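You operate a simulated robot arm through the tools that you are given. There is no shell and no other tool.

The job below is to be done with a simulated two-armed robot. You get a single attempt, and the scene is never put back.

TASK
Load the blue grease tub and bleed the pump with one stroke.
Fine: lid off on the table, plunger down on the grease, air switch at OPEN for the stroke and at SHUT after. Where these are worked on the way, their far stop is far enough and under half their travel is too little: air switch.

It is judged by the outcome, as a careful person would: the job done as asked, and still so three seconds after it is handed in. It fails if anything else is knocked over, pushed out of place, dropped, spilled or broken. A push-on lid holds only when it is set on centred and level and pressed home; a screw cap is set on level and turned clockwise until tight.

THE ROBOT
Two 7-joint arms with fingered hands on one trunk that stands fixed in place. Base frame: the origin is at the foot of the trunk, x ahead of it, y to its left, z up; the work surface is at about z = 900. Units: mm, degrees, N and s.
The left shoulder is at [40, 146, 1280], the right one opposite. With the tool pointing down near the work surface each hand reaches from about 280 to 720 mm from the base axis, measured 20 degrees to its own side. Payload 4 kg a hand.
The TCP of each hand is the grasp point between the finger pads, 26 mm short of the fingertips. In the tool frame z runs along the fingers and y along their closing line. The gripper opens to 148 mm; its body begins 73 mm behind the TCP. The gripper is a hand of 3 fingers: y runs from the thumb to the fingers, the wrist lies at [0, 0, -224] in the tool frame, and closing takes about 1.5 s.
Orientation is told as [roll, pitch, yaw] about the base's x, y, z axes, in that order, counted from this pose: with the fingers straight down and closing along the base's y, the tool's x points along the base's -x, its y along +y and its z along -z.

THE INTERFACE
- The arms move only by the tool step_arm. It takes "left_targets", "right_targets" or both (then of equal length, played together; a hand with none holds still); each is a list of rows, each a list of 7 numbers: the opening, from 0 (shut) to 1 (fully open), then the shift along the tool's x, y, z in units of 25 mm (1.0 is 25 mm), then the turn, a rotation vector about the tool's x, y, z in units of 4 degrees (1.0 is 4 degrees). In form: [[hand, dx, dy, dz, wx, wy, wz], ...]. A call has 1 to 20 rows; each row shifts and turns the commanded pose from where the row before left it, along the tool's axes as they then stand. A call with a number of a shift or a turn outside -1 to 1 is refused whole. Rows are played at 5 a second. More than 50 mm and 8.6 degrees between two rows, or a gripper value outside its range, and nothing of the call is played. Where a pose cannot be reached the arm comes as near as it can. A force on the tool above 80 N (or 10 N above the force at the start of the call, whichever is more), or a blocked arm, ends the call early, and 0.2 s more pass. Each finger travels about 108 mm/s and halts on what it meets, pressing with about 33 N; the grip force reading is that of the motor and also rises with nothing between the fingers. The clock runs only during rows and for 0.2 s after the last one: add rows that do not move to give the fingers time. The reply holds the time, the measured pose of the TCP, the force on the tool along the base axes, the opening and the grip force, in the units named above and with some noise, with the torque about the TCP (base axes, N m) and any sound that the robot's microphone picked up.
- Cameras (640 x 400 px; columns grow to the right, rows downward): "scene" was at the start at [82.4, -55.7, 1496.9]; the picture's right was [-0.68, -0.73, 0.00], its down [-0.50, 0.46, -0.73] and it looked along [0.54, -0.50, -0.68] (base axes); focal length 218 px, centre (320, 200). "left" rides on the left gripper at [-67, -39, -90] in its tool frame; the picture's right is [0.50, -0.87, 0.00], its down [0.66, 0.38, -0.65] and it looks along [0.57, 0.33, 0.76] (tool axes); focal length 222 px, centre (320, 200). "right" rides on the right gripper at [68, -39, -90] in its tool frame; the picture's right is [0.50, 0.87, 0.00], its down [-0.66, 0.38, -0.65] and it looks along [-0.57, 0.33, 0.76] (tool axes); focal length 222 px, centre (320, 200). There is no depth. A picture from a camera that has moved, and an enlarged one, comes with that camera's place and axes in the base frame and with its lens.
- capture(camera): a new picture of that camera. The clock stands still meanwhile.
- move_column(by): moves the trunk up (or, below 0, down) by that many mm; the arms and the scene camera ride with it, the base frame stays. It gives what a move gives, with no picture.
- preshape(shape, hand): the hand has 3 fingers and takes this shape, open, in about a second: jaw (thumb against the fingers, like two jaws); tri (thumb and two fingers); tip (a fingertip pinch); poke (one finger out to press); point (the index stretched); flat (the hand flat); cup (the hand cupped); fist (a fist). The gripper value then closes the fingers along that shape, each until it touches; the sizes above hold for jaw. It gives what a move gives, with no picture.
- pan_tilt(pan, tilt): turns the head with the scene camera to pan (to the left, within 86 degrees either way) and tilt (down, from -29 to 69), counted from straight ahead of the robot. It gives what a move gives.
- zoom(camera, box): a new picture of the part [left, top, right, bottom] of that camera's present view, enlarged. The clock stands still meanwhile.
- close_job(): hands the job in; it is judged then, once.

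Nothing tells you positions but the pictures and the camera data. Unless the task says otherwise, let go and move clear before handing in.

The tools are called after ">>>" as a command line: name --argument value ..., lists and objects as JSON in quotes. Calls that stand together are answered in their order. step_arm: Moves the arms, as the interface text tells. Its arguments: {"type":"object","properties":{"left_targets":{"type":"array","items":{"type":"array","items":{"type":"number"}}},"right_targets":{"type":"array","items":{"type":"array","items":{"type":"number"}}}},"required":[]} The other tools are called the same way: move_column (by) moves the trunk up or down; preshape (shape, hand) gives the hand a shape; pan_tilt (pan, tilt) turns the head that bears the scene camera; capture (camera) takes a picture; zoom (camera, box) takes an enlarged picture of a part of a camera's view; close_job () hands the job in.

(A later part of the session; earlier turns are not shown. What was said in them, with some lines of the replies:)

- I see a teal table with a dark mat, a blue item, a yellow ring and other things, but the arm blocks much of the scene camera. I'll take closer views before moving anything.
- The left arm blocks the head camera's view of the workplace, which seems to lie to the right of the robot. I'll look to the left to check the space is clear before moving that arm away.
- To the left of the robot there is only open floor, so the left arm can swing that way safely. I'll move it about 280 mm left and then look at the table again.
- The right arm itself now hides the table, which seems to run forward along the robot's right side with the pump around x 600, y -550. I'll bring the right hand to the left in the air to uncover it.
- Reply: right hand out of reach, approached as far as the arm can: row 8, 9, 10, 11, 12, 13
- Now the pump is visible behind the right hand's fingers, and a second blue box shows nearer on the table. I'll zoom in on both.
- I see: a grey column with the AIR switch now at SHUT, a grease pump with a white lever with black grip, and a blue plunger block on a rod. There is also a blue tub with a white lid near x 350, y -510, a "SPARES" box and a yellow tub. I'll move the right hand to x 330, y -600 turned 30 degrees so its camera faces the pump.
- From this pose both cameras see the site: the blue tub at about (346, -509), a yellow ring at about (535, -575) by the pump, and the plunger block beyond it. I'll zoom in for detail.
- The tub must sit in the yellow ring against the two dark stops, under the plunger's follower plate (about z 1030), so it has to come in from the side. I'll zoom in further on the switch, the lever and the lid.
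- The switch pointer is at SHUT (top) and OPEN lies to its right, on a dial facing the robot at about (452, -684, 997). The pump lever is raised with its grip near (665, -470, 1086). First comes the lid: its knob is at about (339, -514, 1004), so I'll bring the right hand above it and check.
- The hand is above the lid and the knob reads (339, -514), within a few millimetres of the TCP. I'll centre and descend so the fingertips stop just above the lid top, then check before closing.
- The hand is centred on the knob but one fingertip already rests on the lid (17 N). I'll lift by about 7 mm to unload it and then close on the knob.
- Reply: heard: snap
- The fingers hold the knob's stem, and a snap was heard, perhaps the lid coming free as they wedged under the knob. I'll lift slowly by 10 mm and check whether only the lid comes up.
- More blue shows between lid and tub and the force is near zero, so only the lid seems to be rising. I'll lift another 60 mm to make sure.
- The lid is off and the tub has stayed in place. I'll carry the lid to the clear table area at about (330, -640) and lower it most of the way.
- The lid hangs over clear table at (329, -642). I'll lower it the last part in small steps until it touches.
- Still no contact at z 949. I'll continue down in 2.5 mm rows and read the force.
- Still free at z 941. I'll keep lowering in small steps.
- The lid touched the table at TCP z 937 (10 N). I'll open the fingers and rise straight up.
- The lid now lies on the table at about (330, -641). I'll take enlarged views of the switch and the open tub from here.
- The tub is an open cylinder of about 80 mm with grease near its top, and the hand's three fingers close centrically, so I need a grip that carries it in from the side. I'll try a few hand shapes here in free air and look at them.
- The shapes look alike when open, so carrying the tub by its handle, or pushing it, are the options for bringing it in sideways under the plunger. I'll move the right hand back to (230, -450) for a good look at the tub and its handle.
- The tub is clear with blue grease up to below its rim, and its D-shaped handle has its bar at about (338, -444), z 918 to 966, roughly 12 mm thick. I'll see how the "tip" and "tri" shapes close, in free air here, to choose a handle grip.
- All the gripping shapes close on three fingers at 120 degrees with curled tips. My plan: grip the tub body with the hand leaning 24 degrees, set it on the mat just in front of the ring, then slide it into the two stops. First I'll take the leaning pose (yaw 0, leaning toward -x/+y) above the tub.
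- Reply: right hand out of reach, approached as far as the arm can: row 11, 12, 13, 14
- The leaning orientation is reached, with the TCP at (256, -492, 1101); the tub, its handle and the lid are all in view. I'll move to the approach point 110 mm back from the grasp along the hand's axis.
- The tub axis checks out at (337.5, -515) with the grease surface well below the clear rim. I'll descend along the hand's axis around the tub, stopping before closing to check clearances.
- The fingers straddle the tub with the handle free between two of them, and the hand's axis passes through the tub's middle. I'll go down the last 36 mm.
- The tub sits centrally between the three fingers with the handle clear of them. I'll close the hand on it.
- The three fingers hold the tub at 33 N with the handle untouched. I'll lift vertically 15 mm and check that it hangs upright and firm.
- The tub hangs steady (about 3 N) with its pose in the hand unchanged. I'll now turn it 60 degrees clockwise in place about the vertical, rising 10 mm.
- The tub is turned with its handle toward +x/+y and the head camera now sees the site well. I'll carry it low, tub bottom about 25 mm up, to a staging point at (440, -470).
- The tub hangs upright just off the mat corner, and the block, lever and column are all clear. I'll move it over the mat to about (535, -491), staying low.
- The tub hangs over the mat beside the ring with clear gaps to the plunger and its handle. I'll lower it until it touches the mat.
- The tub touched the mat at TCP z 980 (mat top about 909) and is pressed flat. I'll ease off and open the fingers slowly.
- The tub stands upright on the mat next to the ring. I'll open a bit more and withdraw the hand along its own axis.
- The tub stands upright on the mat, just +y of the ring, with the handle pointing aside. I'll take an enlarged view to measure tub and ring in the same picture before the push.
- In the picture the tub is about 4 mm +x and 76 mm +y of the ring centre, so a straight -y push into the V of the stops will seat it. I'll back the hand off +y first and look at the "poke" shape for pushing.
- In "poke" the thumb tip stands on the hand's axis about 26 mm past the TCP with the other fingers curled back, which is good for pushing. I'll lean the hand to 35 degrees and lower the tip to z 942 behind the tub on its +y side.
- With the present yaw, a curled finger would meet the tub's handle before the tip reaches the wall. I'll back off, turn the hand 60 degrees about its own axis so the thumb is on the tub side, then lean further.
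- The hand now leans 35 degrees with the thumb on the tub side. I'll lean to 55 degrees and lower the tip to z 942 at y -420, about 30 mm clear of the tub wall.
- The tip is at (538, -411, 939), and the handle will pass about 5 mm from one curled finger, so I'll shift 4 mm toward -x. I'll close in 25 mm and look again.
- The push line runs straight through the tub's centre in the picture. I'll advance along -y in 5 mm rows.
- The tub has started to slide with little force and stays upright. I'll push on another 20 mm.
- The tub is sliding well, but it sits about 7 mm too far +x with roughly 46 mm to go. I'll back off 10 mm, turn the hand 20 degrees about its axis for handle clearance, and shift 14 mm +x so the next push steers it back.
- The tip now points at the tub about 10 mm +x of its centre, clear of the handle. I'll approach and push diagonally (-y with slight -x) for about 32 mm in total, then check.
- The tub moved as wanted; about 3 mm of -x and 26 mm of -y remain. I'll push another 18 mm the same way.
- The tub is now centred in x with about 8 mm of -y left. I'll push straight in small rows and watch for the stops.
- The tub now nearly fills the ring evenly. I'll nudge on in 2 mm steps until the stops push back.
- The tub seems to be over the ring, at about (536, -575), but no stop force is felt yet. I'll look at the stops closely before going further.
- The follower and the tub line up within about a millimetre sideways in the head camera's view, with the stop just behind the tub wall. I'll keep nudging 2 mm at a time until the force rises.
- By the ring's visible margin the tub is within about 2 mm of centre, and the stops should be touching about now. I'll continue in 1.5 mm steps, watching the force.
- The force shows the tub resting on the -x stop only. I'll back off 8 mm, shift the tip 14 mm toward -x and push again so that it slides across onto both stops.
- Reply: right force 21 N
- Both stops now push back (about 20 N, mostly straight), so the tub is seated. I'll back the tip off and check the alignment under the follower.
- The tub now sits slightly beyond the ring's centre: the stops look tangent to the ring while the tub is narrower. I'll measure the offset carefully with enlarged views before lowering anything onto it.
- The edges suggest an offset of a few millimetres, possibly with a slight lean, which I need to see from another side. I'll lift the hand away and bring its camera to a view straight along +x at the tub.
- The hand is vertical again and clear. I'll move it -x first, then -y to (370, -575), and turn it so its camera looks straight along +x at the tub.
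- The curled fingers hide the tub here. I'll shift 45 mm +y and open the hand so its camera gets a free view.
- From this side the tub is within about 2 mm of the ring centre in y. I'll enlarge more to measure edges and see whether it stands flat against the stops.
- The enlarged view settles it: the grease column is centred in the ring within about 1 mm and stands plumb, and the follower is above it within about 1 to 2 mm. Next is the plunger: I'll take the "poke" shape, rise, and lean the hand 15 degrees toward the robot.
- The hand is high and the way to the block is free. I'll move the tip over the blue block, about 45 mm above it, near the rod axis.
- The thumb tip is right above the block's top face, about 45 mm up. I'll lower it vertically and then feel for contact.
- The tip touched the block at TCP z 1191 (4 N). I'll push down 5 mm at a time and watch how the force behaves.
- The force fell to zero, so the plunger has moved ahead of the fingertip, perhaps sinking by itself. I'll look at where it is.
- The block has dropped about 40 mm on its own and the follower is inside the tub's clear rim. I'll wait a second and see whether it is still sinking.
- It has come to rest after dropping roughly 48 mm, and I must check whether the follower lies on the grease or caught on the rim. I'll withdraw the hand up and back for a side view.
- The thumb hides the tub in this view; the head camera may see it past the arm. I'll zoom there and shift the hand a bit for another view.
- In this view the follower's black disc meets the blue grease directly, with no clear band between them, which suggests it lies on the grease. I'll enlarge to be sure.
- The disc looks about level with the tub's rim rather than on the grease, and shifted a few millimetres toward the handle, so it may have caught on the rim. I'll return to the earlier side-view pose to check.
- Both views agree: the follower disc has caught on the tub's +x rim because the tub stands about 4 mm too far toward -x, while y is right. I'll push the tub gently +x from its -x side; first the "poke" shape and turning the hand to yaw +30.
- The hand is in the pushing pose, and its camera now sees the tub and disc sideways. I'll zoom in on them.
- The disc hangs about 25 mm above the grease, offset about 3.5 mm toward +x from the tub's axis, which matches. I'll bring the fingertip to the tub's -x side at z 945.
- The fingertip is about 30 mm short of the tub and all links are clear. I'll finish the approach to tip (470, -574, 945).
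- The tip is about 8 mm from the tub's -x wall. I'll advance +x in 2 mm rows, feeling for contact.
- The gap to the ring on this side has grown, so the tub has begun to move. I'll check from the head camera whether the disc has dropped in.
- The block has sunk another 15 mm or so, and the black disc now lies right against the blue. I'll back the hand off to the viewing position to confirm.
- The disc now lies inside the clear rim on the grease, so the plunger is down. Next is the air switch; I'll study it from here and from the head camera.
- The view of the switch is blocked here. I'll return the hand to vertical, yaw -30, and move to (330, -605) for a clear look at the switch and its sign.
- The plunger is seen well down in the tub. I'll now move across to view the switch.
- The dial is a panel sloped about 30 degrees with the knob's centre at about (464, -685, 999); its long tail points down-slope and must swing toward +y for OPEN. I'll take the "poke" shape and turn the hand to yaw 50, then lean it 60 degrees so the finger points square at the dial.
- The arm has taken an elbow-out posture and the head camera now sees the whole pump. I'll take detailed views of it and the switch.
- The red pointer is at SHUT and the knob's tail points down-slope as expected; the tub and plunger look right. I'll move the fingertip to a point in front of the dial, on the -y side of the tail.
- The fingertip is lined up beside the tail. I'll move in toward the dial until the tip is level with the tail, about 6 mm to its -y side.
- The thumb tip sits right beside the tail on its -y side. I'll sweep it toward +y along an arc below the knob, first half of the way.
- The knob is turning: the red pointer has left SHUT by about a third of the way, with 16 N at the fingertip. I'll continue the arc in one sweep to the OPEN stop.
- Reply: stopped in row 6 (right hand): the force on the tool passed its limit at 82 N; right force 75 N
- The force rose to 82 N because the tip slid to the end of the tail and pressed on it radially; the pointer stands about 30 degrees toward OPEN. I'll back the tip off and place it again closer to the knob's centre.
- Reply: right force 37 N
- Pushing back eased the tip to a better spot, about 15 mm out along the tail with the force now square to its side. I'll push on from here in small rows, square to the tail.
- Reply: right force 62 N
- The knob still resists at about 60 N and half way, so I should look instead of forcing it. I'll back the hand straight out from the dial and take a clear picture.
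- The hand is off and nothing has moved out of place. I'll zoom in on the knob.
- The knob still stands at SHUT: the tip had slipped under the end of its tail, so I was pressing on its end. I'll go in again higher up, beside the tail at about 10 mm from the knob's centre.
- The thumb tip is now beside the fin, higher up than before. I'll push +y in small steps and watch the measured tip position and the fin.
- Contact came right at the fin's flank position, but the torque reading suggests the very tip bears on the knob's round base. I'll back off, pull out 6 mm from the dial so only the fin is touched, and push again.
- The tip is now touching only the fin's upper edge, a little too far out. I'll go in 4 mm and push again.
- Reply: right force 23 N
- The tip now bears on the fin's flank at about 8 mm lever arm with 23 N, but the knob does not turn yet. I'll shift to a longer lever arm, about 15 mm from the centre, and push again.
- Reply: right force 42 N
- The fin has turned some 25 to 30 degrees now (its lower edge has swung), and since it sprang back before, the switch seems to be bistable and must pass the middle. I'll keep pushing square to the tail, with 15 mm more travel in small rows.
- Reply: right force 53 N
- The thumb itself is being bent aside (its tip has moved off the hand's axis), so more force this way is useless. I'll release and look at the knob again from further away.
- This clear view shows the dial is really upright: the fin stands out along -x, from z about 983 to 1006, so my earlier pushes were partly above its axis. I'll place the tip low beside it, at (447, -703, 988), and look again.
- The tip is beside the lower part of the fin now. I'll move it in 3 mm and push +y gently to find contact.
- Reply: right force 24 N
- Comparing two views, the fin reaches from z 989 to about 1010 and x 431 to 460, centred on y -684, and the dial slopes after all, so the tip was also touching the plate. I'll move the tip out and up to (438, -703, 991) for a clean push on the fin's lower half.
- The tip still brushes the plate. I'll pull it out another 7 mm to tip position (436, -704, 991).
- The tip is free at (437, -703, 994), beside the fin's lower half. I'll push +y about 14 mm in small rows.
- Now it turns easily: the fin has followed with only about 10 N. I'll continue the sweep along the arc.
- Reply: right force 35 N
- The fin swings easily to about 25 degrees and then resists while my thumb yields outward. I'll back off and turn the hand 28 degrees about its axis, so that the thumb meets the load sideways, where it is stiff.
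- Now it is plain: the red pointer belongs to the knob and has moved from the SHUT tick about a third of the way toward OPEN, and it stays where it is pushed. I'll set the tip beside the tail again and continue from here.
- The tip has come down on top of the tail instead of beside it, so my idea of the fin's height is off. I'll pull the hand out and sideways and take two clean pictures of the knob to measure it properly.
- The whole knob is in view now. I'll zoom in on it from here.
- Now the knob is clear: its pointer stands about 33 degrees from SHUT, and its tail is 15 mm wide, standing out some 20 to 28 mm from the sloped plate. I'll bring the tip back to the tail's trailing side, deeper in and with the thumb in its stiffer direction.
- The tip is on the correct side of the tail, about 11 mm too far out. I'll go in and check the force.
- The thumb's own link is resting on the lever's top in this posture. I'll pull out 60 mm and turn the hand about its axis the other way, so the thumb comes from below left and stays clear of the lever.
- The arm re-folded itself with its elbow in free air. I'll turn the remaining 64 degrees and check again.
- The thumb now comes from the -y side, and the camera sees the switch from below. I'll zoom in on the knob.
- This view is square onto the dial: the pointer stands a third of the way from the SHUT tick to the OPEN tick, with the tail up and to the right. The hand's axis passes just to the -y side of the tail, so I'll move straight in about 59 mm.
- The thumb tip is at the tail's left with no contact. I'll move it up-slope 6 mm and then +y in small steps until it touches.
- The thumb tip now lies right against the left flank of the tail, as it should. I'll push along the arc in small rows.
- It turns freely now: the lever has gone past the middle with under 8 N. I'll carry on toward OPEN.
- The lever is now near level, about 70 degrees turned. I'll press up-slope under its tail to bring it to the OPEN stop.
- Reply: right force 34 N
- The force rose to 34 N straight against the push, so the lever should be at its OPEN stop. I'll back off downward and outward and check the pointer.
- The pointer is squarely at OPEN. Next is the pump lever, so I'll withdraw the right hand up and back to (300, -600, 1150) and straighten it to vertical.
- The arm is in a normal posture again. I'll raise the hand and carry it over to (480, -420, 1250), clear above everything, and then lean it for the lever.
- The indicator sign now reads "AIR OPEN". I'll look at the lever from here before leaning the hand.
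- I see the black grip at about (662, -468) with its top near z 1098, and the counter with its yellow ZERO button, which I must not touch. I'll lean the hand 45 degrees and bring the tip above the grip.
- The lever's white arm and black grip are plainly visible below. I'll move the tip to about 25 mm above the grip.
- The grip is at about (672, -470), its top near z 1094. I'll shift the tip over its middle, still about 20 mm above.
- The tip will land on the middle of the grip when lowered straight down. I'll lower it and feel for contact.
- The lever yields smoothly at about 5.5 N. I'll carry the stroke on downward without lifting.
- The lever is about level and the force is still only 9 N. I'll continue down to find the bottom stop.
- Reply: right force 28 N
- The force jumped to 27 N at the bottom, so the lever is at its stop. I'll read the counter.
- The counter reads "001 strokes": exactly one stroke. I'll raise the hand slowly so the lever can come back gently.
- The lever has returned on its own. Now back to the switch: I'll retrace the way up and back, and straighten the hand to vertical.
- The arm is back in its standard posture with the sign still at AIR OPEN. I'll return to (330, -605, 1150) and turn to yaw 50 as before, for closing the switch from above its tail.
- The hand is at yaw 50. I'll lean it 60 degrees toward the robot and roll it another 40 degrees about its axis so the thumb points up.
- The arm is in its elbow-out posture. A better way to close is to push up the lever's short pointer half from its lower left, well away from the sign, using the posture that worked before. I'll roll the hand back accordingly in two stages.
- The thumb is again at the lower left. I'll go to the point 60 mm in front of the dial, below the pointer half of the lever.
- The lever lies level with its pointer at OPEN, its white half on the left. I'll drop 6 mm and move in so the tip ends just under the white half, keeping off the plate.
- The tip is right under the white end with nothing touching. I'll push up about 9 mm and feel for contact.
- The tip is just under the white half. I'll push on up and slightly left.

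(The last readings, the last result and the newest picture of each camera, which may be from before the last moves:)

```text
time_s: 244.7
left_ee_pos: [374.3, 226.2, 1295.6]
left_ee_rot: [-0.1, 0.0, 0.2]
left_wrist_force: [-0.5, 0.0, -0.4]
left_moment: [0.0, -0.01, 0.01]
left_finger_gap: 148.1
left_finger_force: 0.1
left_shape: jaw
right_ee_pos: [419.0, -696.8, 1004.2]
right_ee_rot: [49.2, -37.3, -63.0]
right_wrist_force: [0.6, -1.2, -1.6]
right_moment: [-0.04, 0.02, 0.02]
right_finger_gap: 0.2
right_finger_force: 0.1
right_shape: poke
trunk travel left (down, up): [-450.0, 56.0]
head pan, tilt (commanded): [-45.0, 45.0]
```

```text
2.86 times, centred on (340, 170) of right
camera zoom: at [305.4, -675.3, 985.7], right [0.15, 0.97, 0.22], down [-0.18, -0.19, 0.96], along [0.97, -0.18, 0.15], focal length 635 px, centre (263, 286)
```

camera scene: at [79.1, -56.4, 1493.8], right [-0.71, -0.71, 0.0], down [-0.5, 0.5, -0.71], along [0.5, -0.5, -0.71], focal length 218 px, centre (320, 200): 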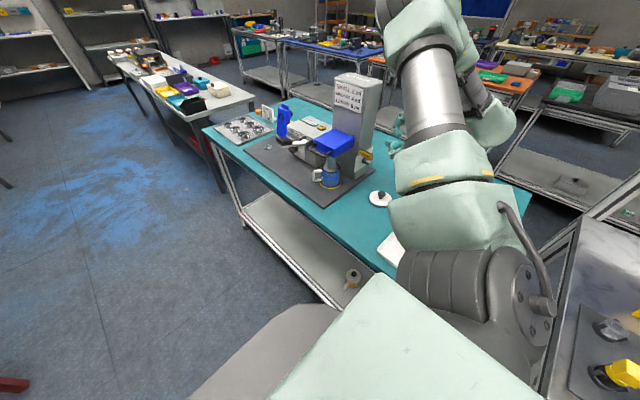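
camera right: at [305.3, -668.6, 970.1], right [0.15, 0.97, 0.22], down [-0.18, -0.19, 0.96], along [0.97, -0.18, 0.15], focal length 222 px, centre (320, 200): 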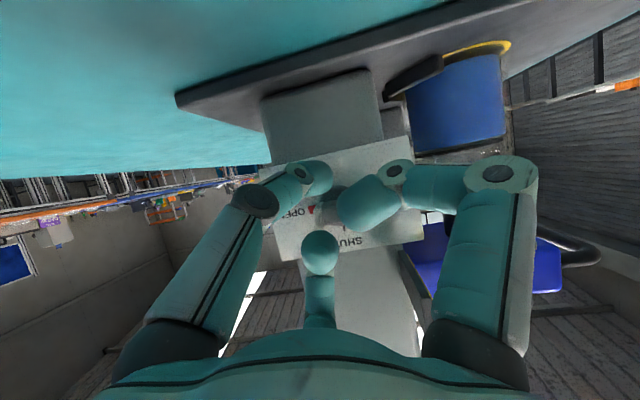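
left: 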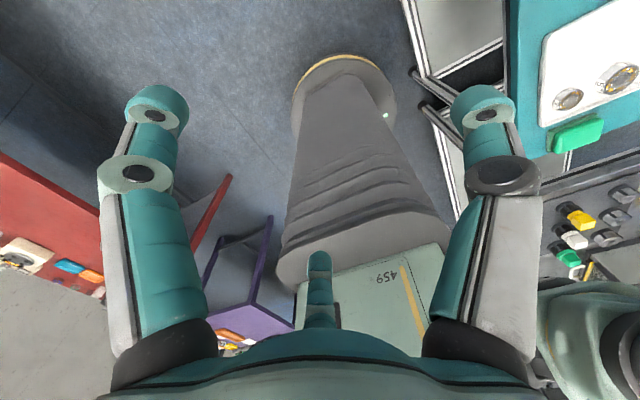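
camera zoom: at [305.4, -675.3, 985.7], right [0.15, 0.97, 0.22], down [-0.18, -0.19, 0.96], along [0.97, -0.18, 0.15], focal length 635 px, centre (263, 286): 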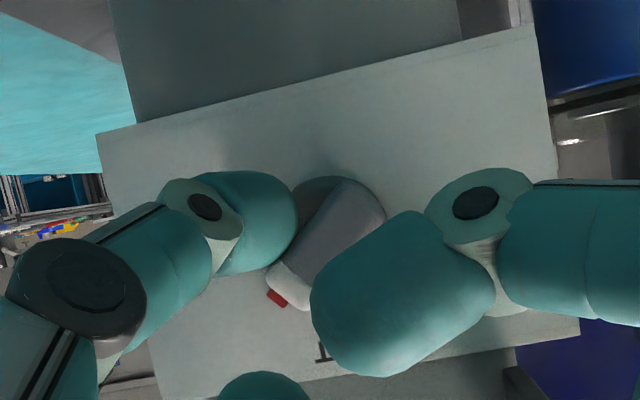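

It turns lightly: the lever is already more than half way back to SHUT. I'll continue upward along the arc.

>>> step_arm --right_targets '[[0, -0.111, 0.083, -0.083, 0, 0, 0], [0, -0.111, 0.083, -0.083, 0, 0, 0], [0, 0, 0, 0, 0, 0, 0]]'

>>> zoom --camera "right" --box '[250, 100, 430, 240]'

```text
time_s: 245.5
left_ee_pos: [373.3, 226.0, 1296.0]
left_ee_rot: [-0.3, 0.1, 0.3]
left_wrist_force: [0.4, -0.6, -0.1]
left_moment: [0.02, 0.02, 0.0]
left_finger_gap: 147.8
left_finger_force: 0.0
left_shape: jaw
right_ee_pos: [420.6, -699.1, 1010.6]
right_ee_rot: [49.2, -37.4, -63.2]
right_wrist_force: [-1.0, -0.7, -0.4]
right_moment: [0.01, -0.04, 0.0]
right_finger_gap: 0.2
right_finger_force: 0.1
right_shape: poke
trunk travel left (down, up): [-450.0, 56.0]
head pan, tilt (commanded): [-45.0, 45.0]
```

```text
2.86 times, centred on (340, 170) of right
camera zoom: at [305.3, -676.5, 993.5], right [0.15, 0.96, 0.22], down [-0.18, -0.19, 0.96], along [0.97, -0.18, 0.15], focal length 635 px, centre (263, 286)
```

zoom: 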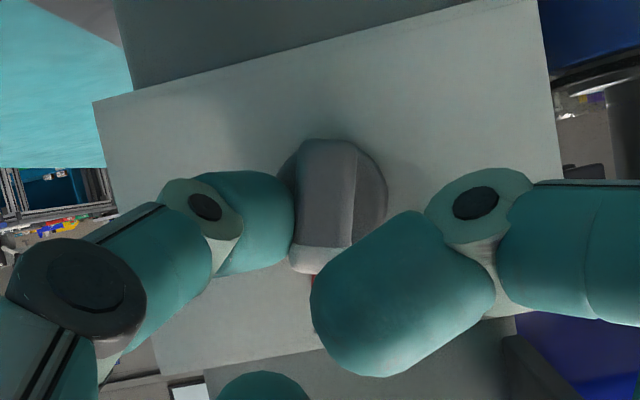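

The lever is almost upright at SHUT. I'll move up 5 mm and press +y on the pointer half to seat it at its stop.

>>> step_arm --right_targets '[[0, -0.121, 0.121, -0.104, 0, 0, 0], [0, 0.085, 0.084, 0, 0, 0, 0], [0, 0.085, 0.084, 0, 0, 0, 0], [0, 0, 0, 0, 0, 0, 0]]'

>>> zoom --camera "right" --box '[250, 100, 430, 240]'

```text
time_s: 246.5
left_ee_pos: [373.8, 223.4, 1296.8]
left_ee_rot: [0.0, 0.0, 0.4]
left_wrist_force: [-0.1, -0.5, -0.5]
left_moment: [0.01, 0.0, -0.06]
left_finger_gap: 148.0
left_finger_force: 0.2
left_shape: jaw
right_ee_pos: [420.3, -695.6, 1014.8]
right_ee_rot: [49.3, -37.4, -63.2]
right_wrist_force: [0.1, -17.9, 2.9]
right_moment: [-0.18, -0.09, -0.27]
right_finger_gap: 0.0
right_finger_force: 0.0
right_shape: poke
trunk travel left (down, up): [-450.0, 56.0]
head pan, tilt (commanded): [-45.0, 45.0]
```

```text
2.86 times, centred on (340, 170) of right
camera zoom: at [305.3, -673.0, 998.4], right [0.15, 0.96, 0.22], down [-0.18, -0.19, 0.96], along [0.97, -0.18, 0.15], focal length 635 px, centre (263, 286)
```

zoom: 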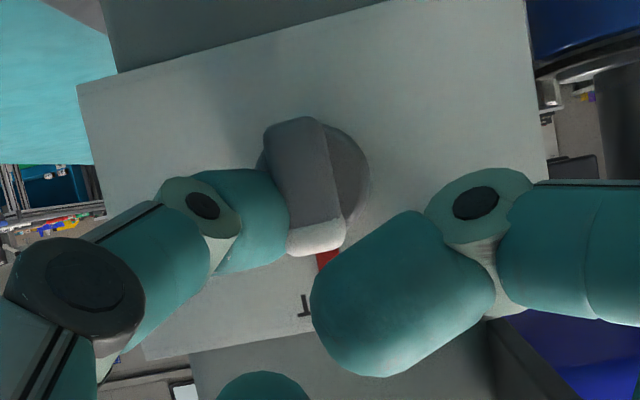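

The force rose to 18 N, so the lever is at its stop on the SHUT side. I'll back the tip off to the left and out, then check the pointer and the sign.

>>> step_arm --right_targets '[[0, -0.2, -0.2, 0, 0, 0, 0], [0, -0.2, -0.2, 0, 0, 0, 0], [0, 0, 0, -0.8, 0, 0, 0], [0, 0, 0, -1, 0, 0, 0], [0, 0.2, 0.15, -1, 0, 0, 0], [0, 0, 0, 0, 0, 0, 0]]'

>>> capture --camera "right"

>>> zoom --camera "right" --box '[250, 60, 410, 200]'

>>> capture --camera "scene"

```text
time_s: 247.9
left_ee_pos: [373.6, 224.6, 1296.5]
left_ee_rot: [-0.2, 0.1, 0.3]
left_wrist_force: [0.1, 0.1, -0.8]
left_moment: [0.03, 0.0, 0.01]
left_finger_gap: 147.8
left_finger_force: 0.0
left_shape: jaw
right_ee_pos: [359.9, -698.5, 1051.4]
right_ee_rot: [49.2, -37.3, -63.0]
right_wrist_force: [-0.9, -0.2, -0.4]
right_moment: [-0.03, 0.04, 0.02]
right_finger_gap: 0.1
right_finger_force: 0.1
right_shape: poke
trunk travel left (down, up): [-450.0, 56.0]
head pan, tilt (commanded): [-45.0, 45.0]
```

```text
taken
camera right: at [244.5, -677.0, 1032.7], right [0.15, 0.97, 0.22], down [-0.18, -0.19, 0.96], along [0.97, -0.18, 0.15], focal length 222 px, centre (320, 200)
```

right: 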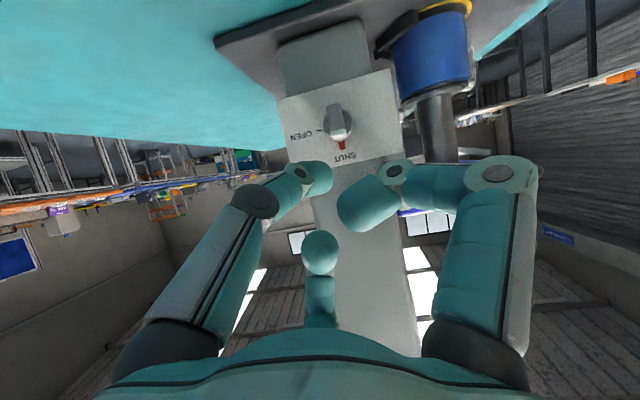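

```text
2.86 times, centred on (330, 130) of right
camera zoom: at [244.5, -677.0, 1032.7], right [0.15, 0.97, 0.22], down [-0.18, -0.19, 0.96], along [0.97, -0.18, 0.15], focal length 635 px, centre (291, 400)
```

zoom: 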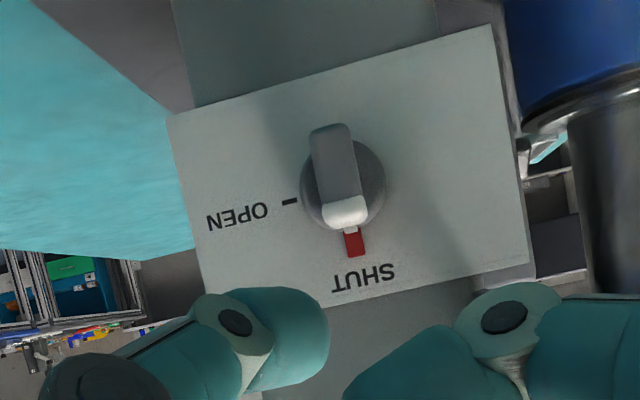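

```text
taken
camera scene: at [79.5, -56.8, 1493.8], right [-0.71, -0.71, 0.0], down [-0.5, 0.5, -0.71], along [0.5, -0.5, -0.71], focal length 218 px, centre (320, 200)
```

scene: 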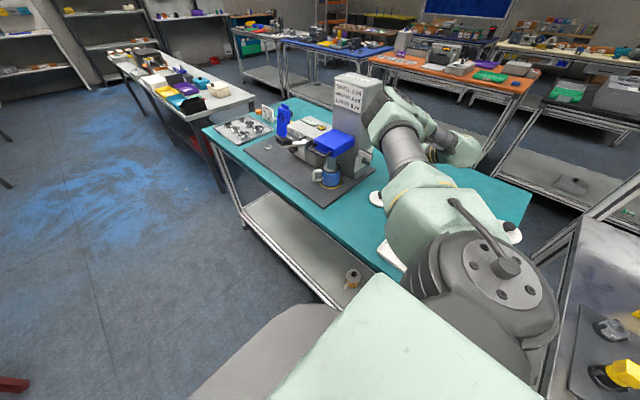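

The pointer stands squarely on SHUT. I'll withdraw the right hand up and back and straighten it, then inspect the whole scene.

>>> step_arm --right_targets '[[0, 0, 0.766, -0.916, 0, 0, 0], [0, 0, 0.766, -0.916, 0, 0, 0], [0, 0, 0.766, -0.916, 0, 0, 0], [0, 0, 0.766, -0.916, 0, 0, 0], [0, 0, 0, 0, 0, 0, 0]]'

>>> step_arm --right_targets '[[0, 0, 0, 0, 0.7215, 0.6922, -0.018], [0, 0, 0, 0, 0.7215, 0.6922, -0.018], [0, 0, 0, 0, 0.7215, 0.6922, -0.018], [0, 0, 0, 0, 0.7215, 0.6922, -0.018], [0, 0, 0, 0, 0.7215, 0.6922, -0.018], [0, 0, 0, 0, 0.7215, 0.6922, -0.018], [0, 0, 0, 0, 0.7215, 0.6922, -0.018], [0, 0, 0, 0, 0.7215, 0.6922, -0.018], [0, 0, 0, 0, 0.7215, 0.6922, -0.018], [0, 0, 0, 0, 0.7215, 0.6922, -0.018], [0, 0, 0, 0, 0.7215, 0.6922, -0.018], [0, 0, 0, 0, 0.7215, 0.6922, -0.018], [0, 0, 0, 0, 0.7215, 0.6922, -0.018], [0, 0, 0, 0, 0.7215, 0.6922, -0.018], [0, 0, 0, 0, 0.7215, 0.6922, -0.018], [0, 0, 0, 0, 0, 0, 0]]'

>>> capture --camera "scene"

>>> capture --camera "right"

```text
time_s: 249.1
left_ee_pos: [373.9, 225.9, 1296.3]
left_ee_rot: [-0.1, 0.0, 0.3]
left_wrist_force: [0.3, 0.8, 0.0]
left_moment: [-0.01, 0.02, 0.0]
left_finger_gap: 148.2
left_finger_force: 0.1
left_shape: jaw
right_ee_pos: [309.9, -641.3, 1146.6]
right_ee_rot: [49.2, -37.3, -63.2]
right_wrist_force: [-0.1, -0.4, 0.1]
right_moment: [0.01, 0.0, -0.02]
right_finger_gap: 0.0
right_finger_force: 0.1
right_shape: poke
trunk travel left (down, up): [-450.0, 56.0]
head pan, tilt (commanded): [-45.0, 45.0]
```

```text
time_s: 252.5
left_ee_pos: [373.7, 225.7, 1296.3]
left_ee_rot: [0.0, 0.0, 0.2]
left_wrist_force: [-0.7, -0.1, 0.2]
left_moment: [-0.03, -0.02, 0.04]
left_finger_gap: 148.1
left_finger_force: 0.0
left_shape: jaw
right_ee_pos: [310.1, -643.4, 1145.2]
right_ee_rot: [-2.2, -0.2, -45.3]
right_wrist_force: [0.4, -0.4, 0.1]
right_moment: [0.02, 0.03, 0.0]
right_finger_gap: 0.1
right_finger_force: 0.1
right_shape: poke
trunk travel left (down, up): [-450.0, 56.0]
head pan, tilt (commanded): [-45.0, 45.0]
```

```text
taken
camera scene: at [79.1, -56.4, 1493.8], right [-0.71, -0.71, 0.0], down [-0.5, 0.5, -0.71], along [0.5, -0.5, -0.71], focal length 218 px, centre (320, 200)
```

scene: 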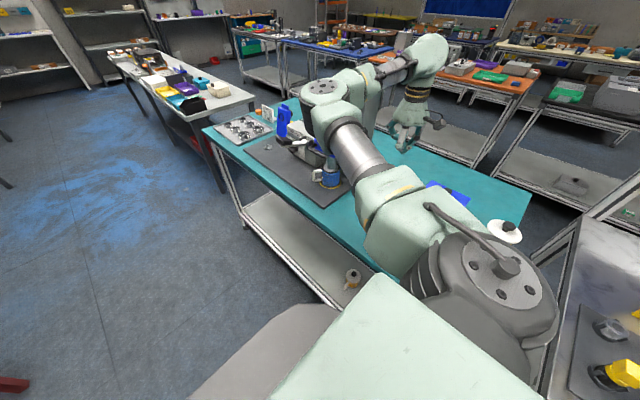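

```text
taken
camera right: at [238.4, -619.6, 1236.9], right [0.27, 0.96, -0.04], down [0.75, -0.18, 0.64], along [0.61, -0.2, -0.77], focal length 222 px, centre (320, 200)
```

right: 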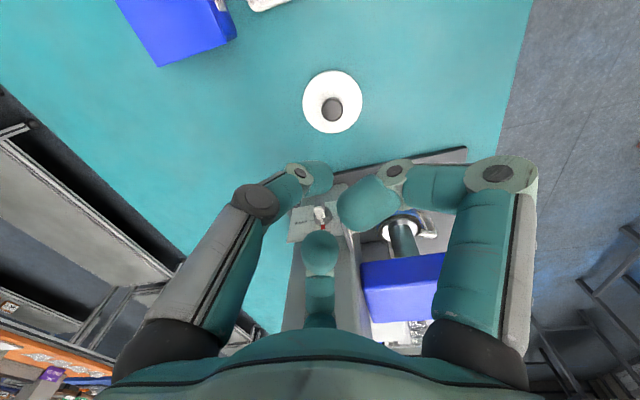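

The lid and the SPARES box are undisturbed. I'll raise the hand to the high overview pose to check everything from above.

>>> step_arm --right_targets '[[0, 0.34, 0.11, -0.92, 0, 0, -0.4], [0, 0.34, 0.11, -0.92, 0, 0, -0.4], [0, 0.34, 0.11, -0.92, 0, 0, -0.4], [0, 0.34, 0.11, -0.92, 0, 0, -0.4], [0, 0.34, 0.11, -0.92, 0, 0, -0.4], [0, 0.34, 0.11, -0.92, 0, 0, -0.4], [0, 0.34, 0.11, -0.92, 0, 0, -0.4], [0, 0.34, 0.11, -0.92, 0, 0, -0.4], [0, 0.34, 0.11, -0.92, 0, 0, -0.4], [0, 0.34, 0.11, -0.92, 0, 0, -0.4], [0, 0, 0, 0, 0, 0, 0]]'

>>> preshape --shape "jaw" --hand "right"

>>> capture --camera "scene"

>>> capture --camera "right"

```text
time_s: 254.9
left_ee_pos: [373.9, 225.6, 1295.8]
left_ee_rot: [0.0, 0.1, 0.2]
left_wrist_force: [0.7, 0.0, -0.6]
left_moment: [-0.02, 0.01, -0.05]
left_finger_gap: 147.8
left_finger_force: 0.0
left_shape: jaw
right_ee_pos: [267.5, -561.9, 1372.9]
right_ee_rot: [-2.2, 0.3, -29.5]
right_wrist_force: [0.4, 0.5, 0.6]
right_moment: [0.01, -0.01, 0.03]
right_finger_gap: 0.1
right_finger_force: 0.1
right_shape: poke
trunk travel left (down, up): [-450.0, 56.0]
head pan, tilt (commanded): [-45.0, 45.0]
```

```text
time_s: 255.8
left_ee_pos: [373.9, 226.1, 1295.6]
left_ee_rot: [-0.1, 0.1, 0.3]
left_wrist_force: [-0.2, 0.3, 0.5]
left_moment: [0.0, 0.02, 0.04]
left_finger_gap: 147.8
left_finger_force: 0.1
left_shape: jaw
right_ee_pos: [269.0, -560.0, 1372.9]
right_ee_rot: [-2.2, 0.3, -29.5]
right_wrist_force: [-0.5, 0.4, 0.2]
right_moment: [-0.02, 0.0, 0.0]
right_finger_gap: 148.0
right_finger_force: 0.0
right_shape: jaw
trunk travel left (down, up): [-450.0, 56.0]
head pan, tilt (commanded): [-45.0, 45.0]
```

```text
taken
camera scene: at [79.2, -56.3, 1493.8], right [-0.71, -0.71, 0.0], down [-0.5, 0.5, -0.71], along [0.5, -0.5, -0.71], focal length 218 px, centre (320, 200)
```

scene: 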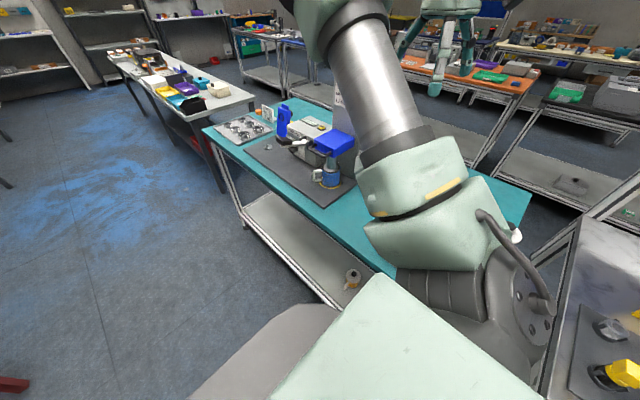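

```text
taken
camera right: at [192.5, -558.8, 1465.7], right [-0.01, 1.0, -0.03], down [0.77, 0.03, 0.64], along [0.64, -0.02, -0.77], focal length 222 px, centre (320, 200)
```

right: 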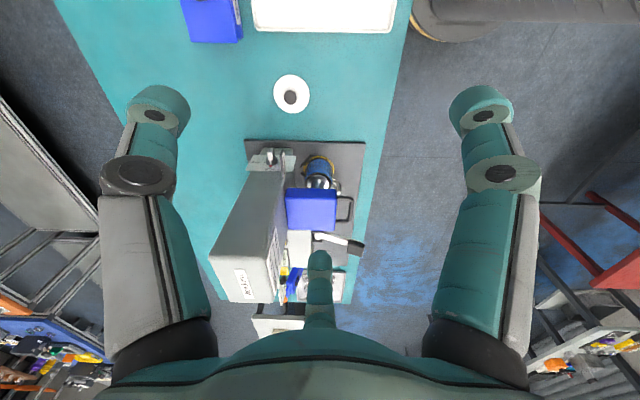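

>>> zoom --camera "scene" --box '[240, 100, 360, 200]'

>>> zoom --camera "right" --box '[230, 60, 380, 180]'

>>> zoom --camera "right" --box '[245, 140, 305, 190]'

>>> zoom --camera "scene" --box '[305, 150, 345, 190]'

```text
4.00 times, centred on (300, 150) of scene
camera zoom: at [79.2, -56.3, 1493.8], right [-0.71, -0.71, 0.0], down [-0.5, 0.5, -0.71], along [0.5, -0.5, -0.71], focal length 874 px, centre (400, 400)
```

zoom: 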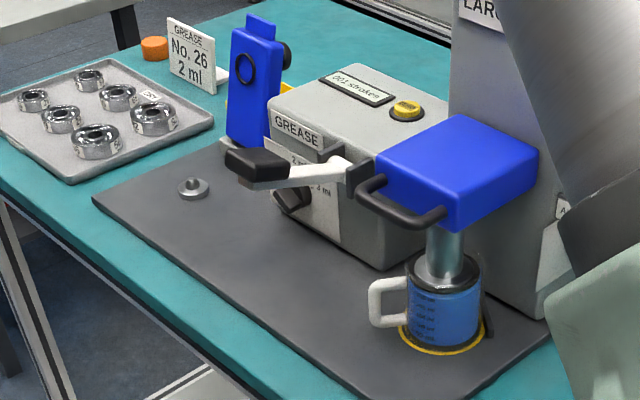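

```text
3.33 times, centred on (305, 120) of right
camera zoom: at [192.5, -558.8, 1465.7], right [-0.01, 1.0, -0.03], down [0.77, 0.03, 0.64], along [0.64, -0.02, -0.77], focal length 740 px, centre (370, 467)
```

zoom: 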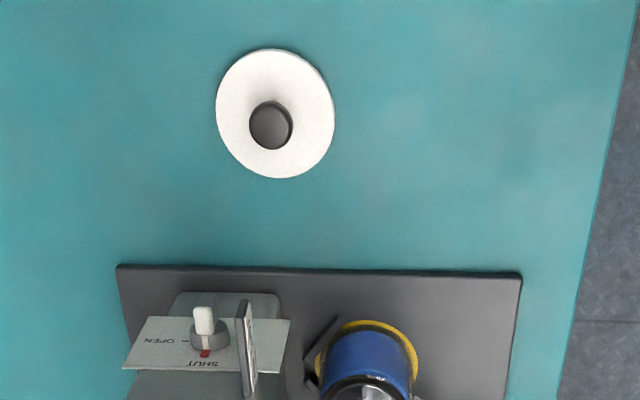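

```text
8.00 times, centred on (275, 165) of right
camera zoom: at [192.5, -558.8, 1465.7], right [-0.01, 1.0, -0.03], down [0.77, 0.03, 0.64], along [0.64, -0.02, -0.77], focal length 1777 px, centre (680, 480)
```

zoom: 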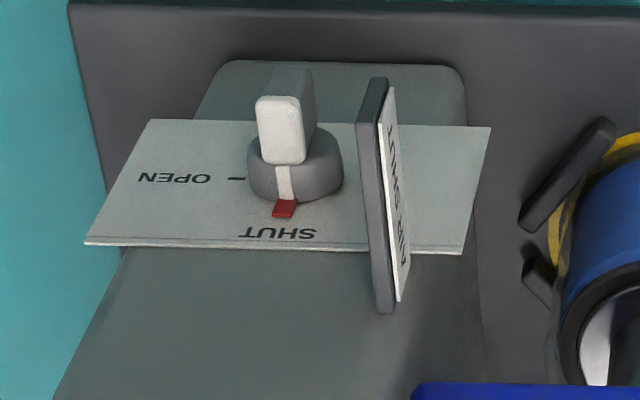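

```text
10.00 times, centred on (325, 170) of scene
camera zoom: at [79.2, -56.3, 1493.8], right [-0.71, -0.71, 0.0], down [-0.5, 0.5, -0.71], along [0.5, -0.5, -0.71], focal length 2185 px, centre (270, 500)
```

zoom: 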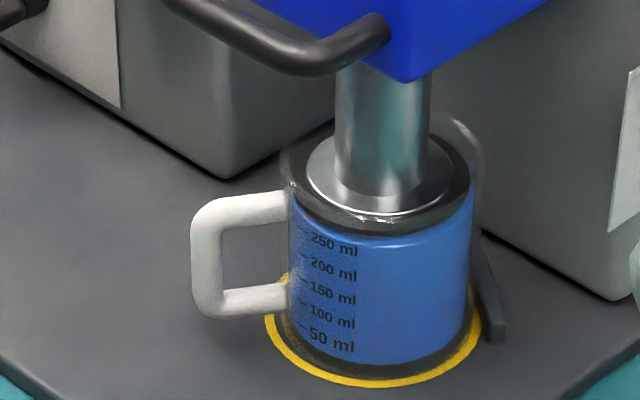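

Everything checks out. The blue tub stands in the ring with the plunger disc on the grease, and the counter reads 001 strokes. The air switch and its sign are at SHUT, and the lid lies on the table. Nothing else has moved and both hands are clear, so I'm handing in the job.

>>> close_job

```text
The job is handed in.
```

The job is handed in. The blue grease tub is loaded and the pump has been bled with one stroke; I don't have the verdict yet.

My last checks before handing in showed:

- **Lid:** it is off and lying flat on the table.
- **Tub and plunger:** the tub stands upright in the yellow ring, with the plunger disc inside the rim, resting on the grease.
- **Stroke:** the air sign read AIR OPEN before I pressed the lever. The lever went to its bottom stop, the counter reads 001 strokes, and the lever came back up by itself.
- **Air switch:** it is back at SHUT, and the sign reads AIR SHUT.
- **Surroundings:** I saw nothing else knocked over or moved, and both hands are clear.

Two steps did not go smoothly:

- **Plunger:** when I first lowered it, the disc caught on the tub's rim, because the tub stood a few millimetres off centre. A light sideways push on the tub let it drop onto the grease.
- **Air switch:** it took several attempts to turn to OPEN. One badly placed push reached 82 N and the robot stopped it automatically. I saw no damage, and the switch then turned both ways with light force.
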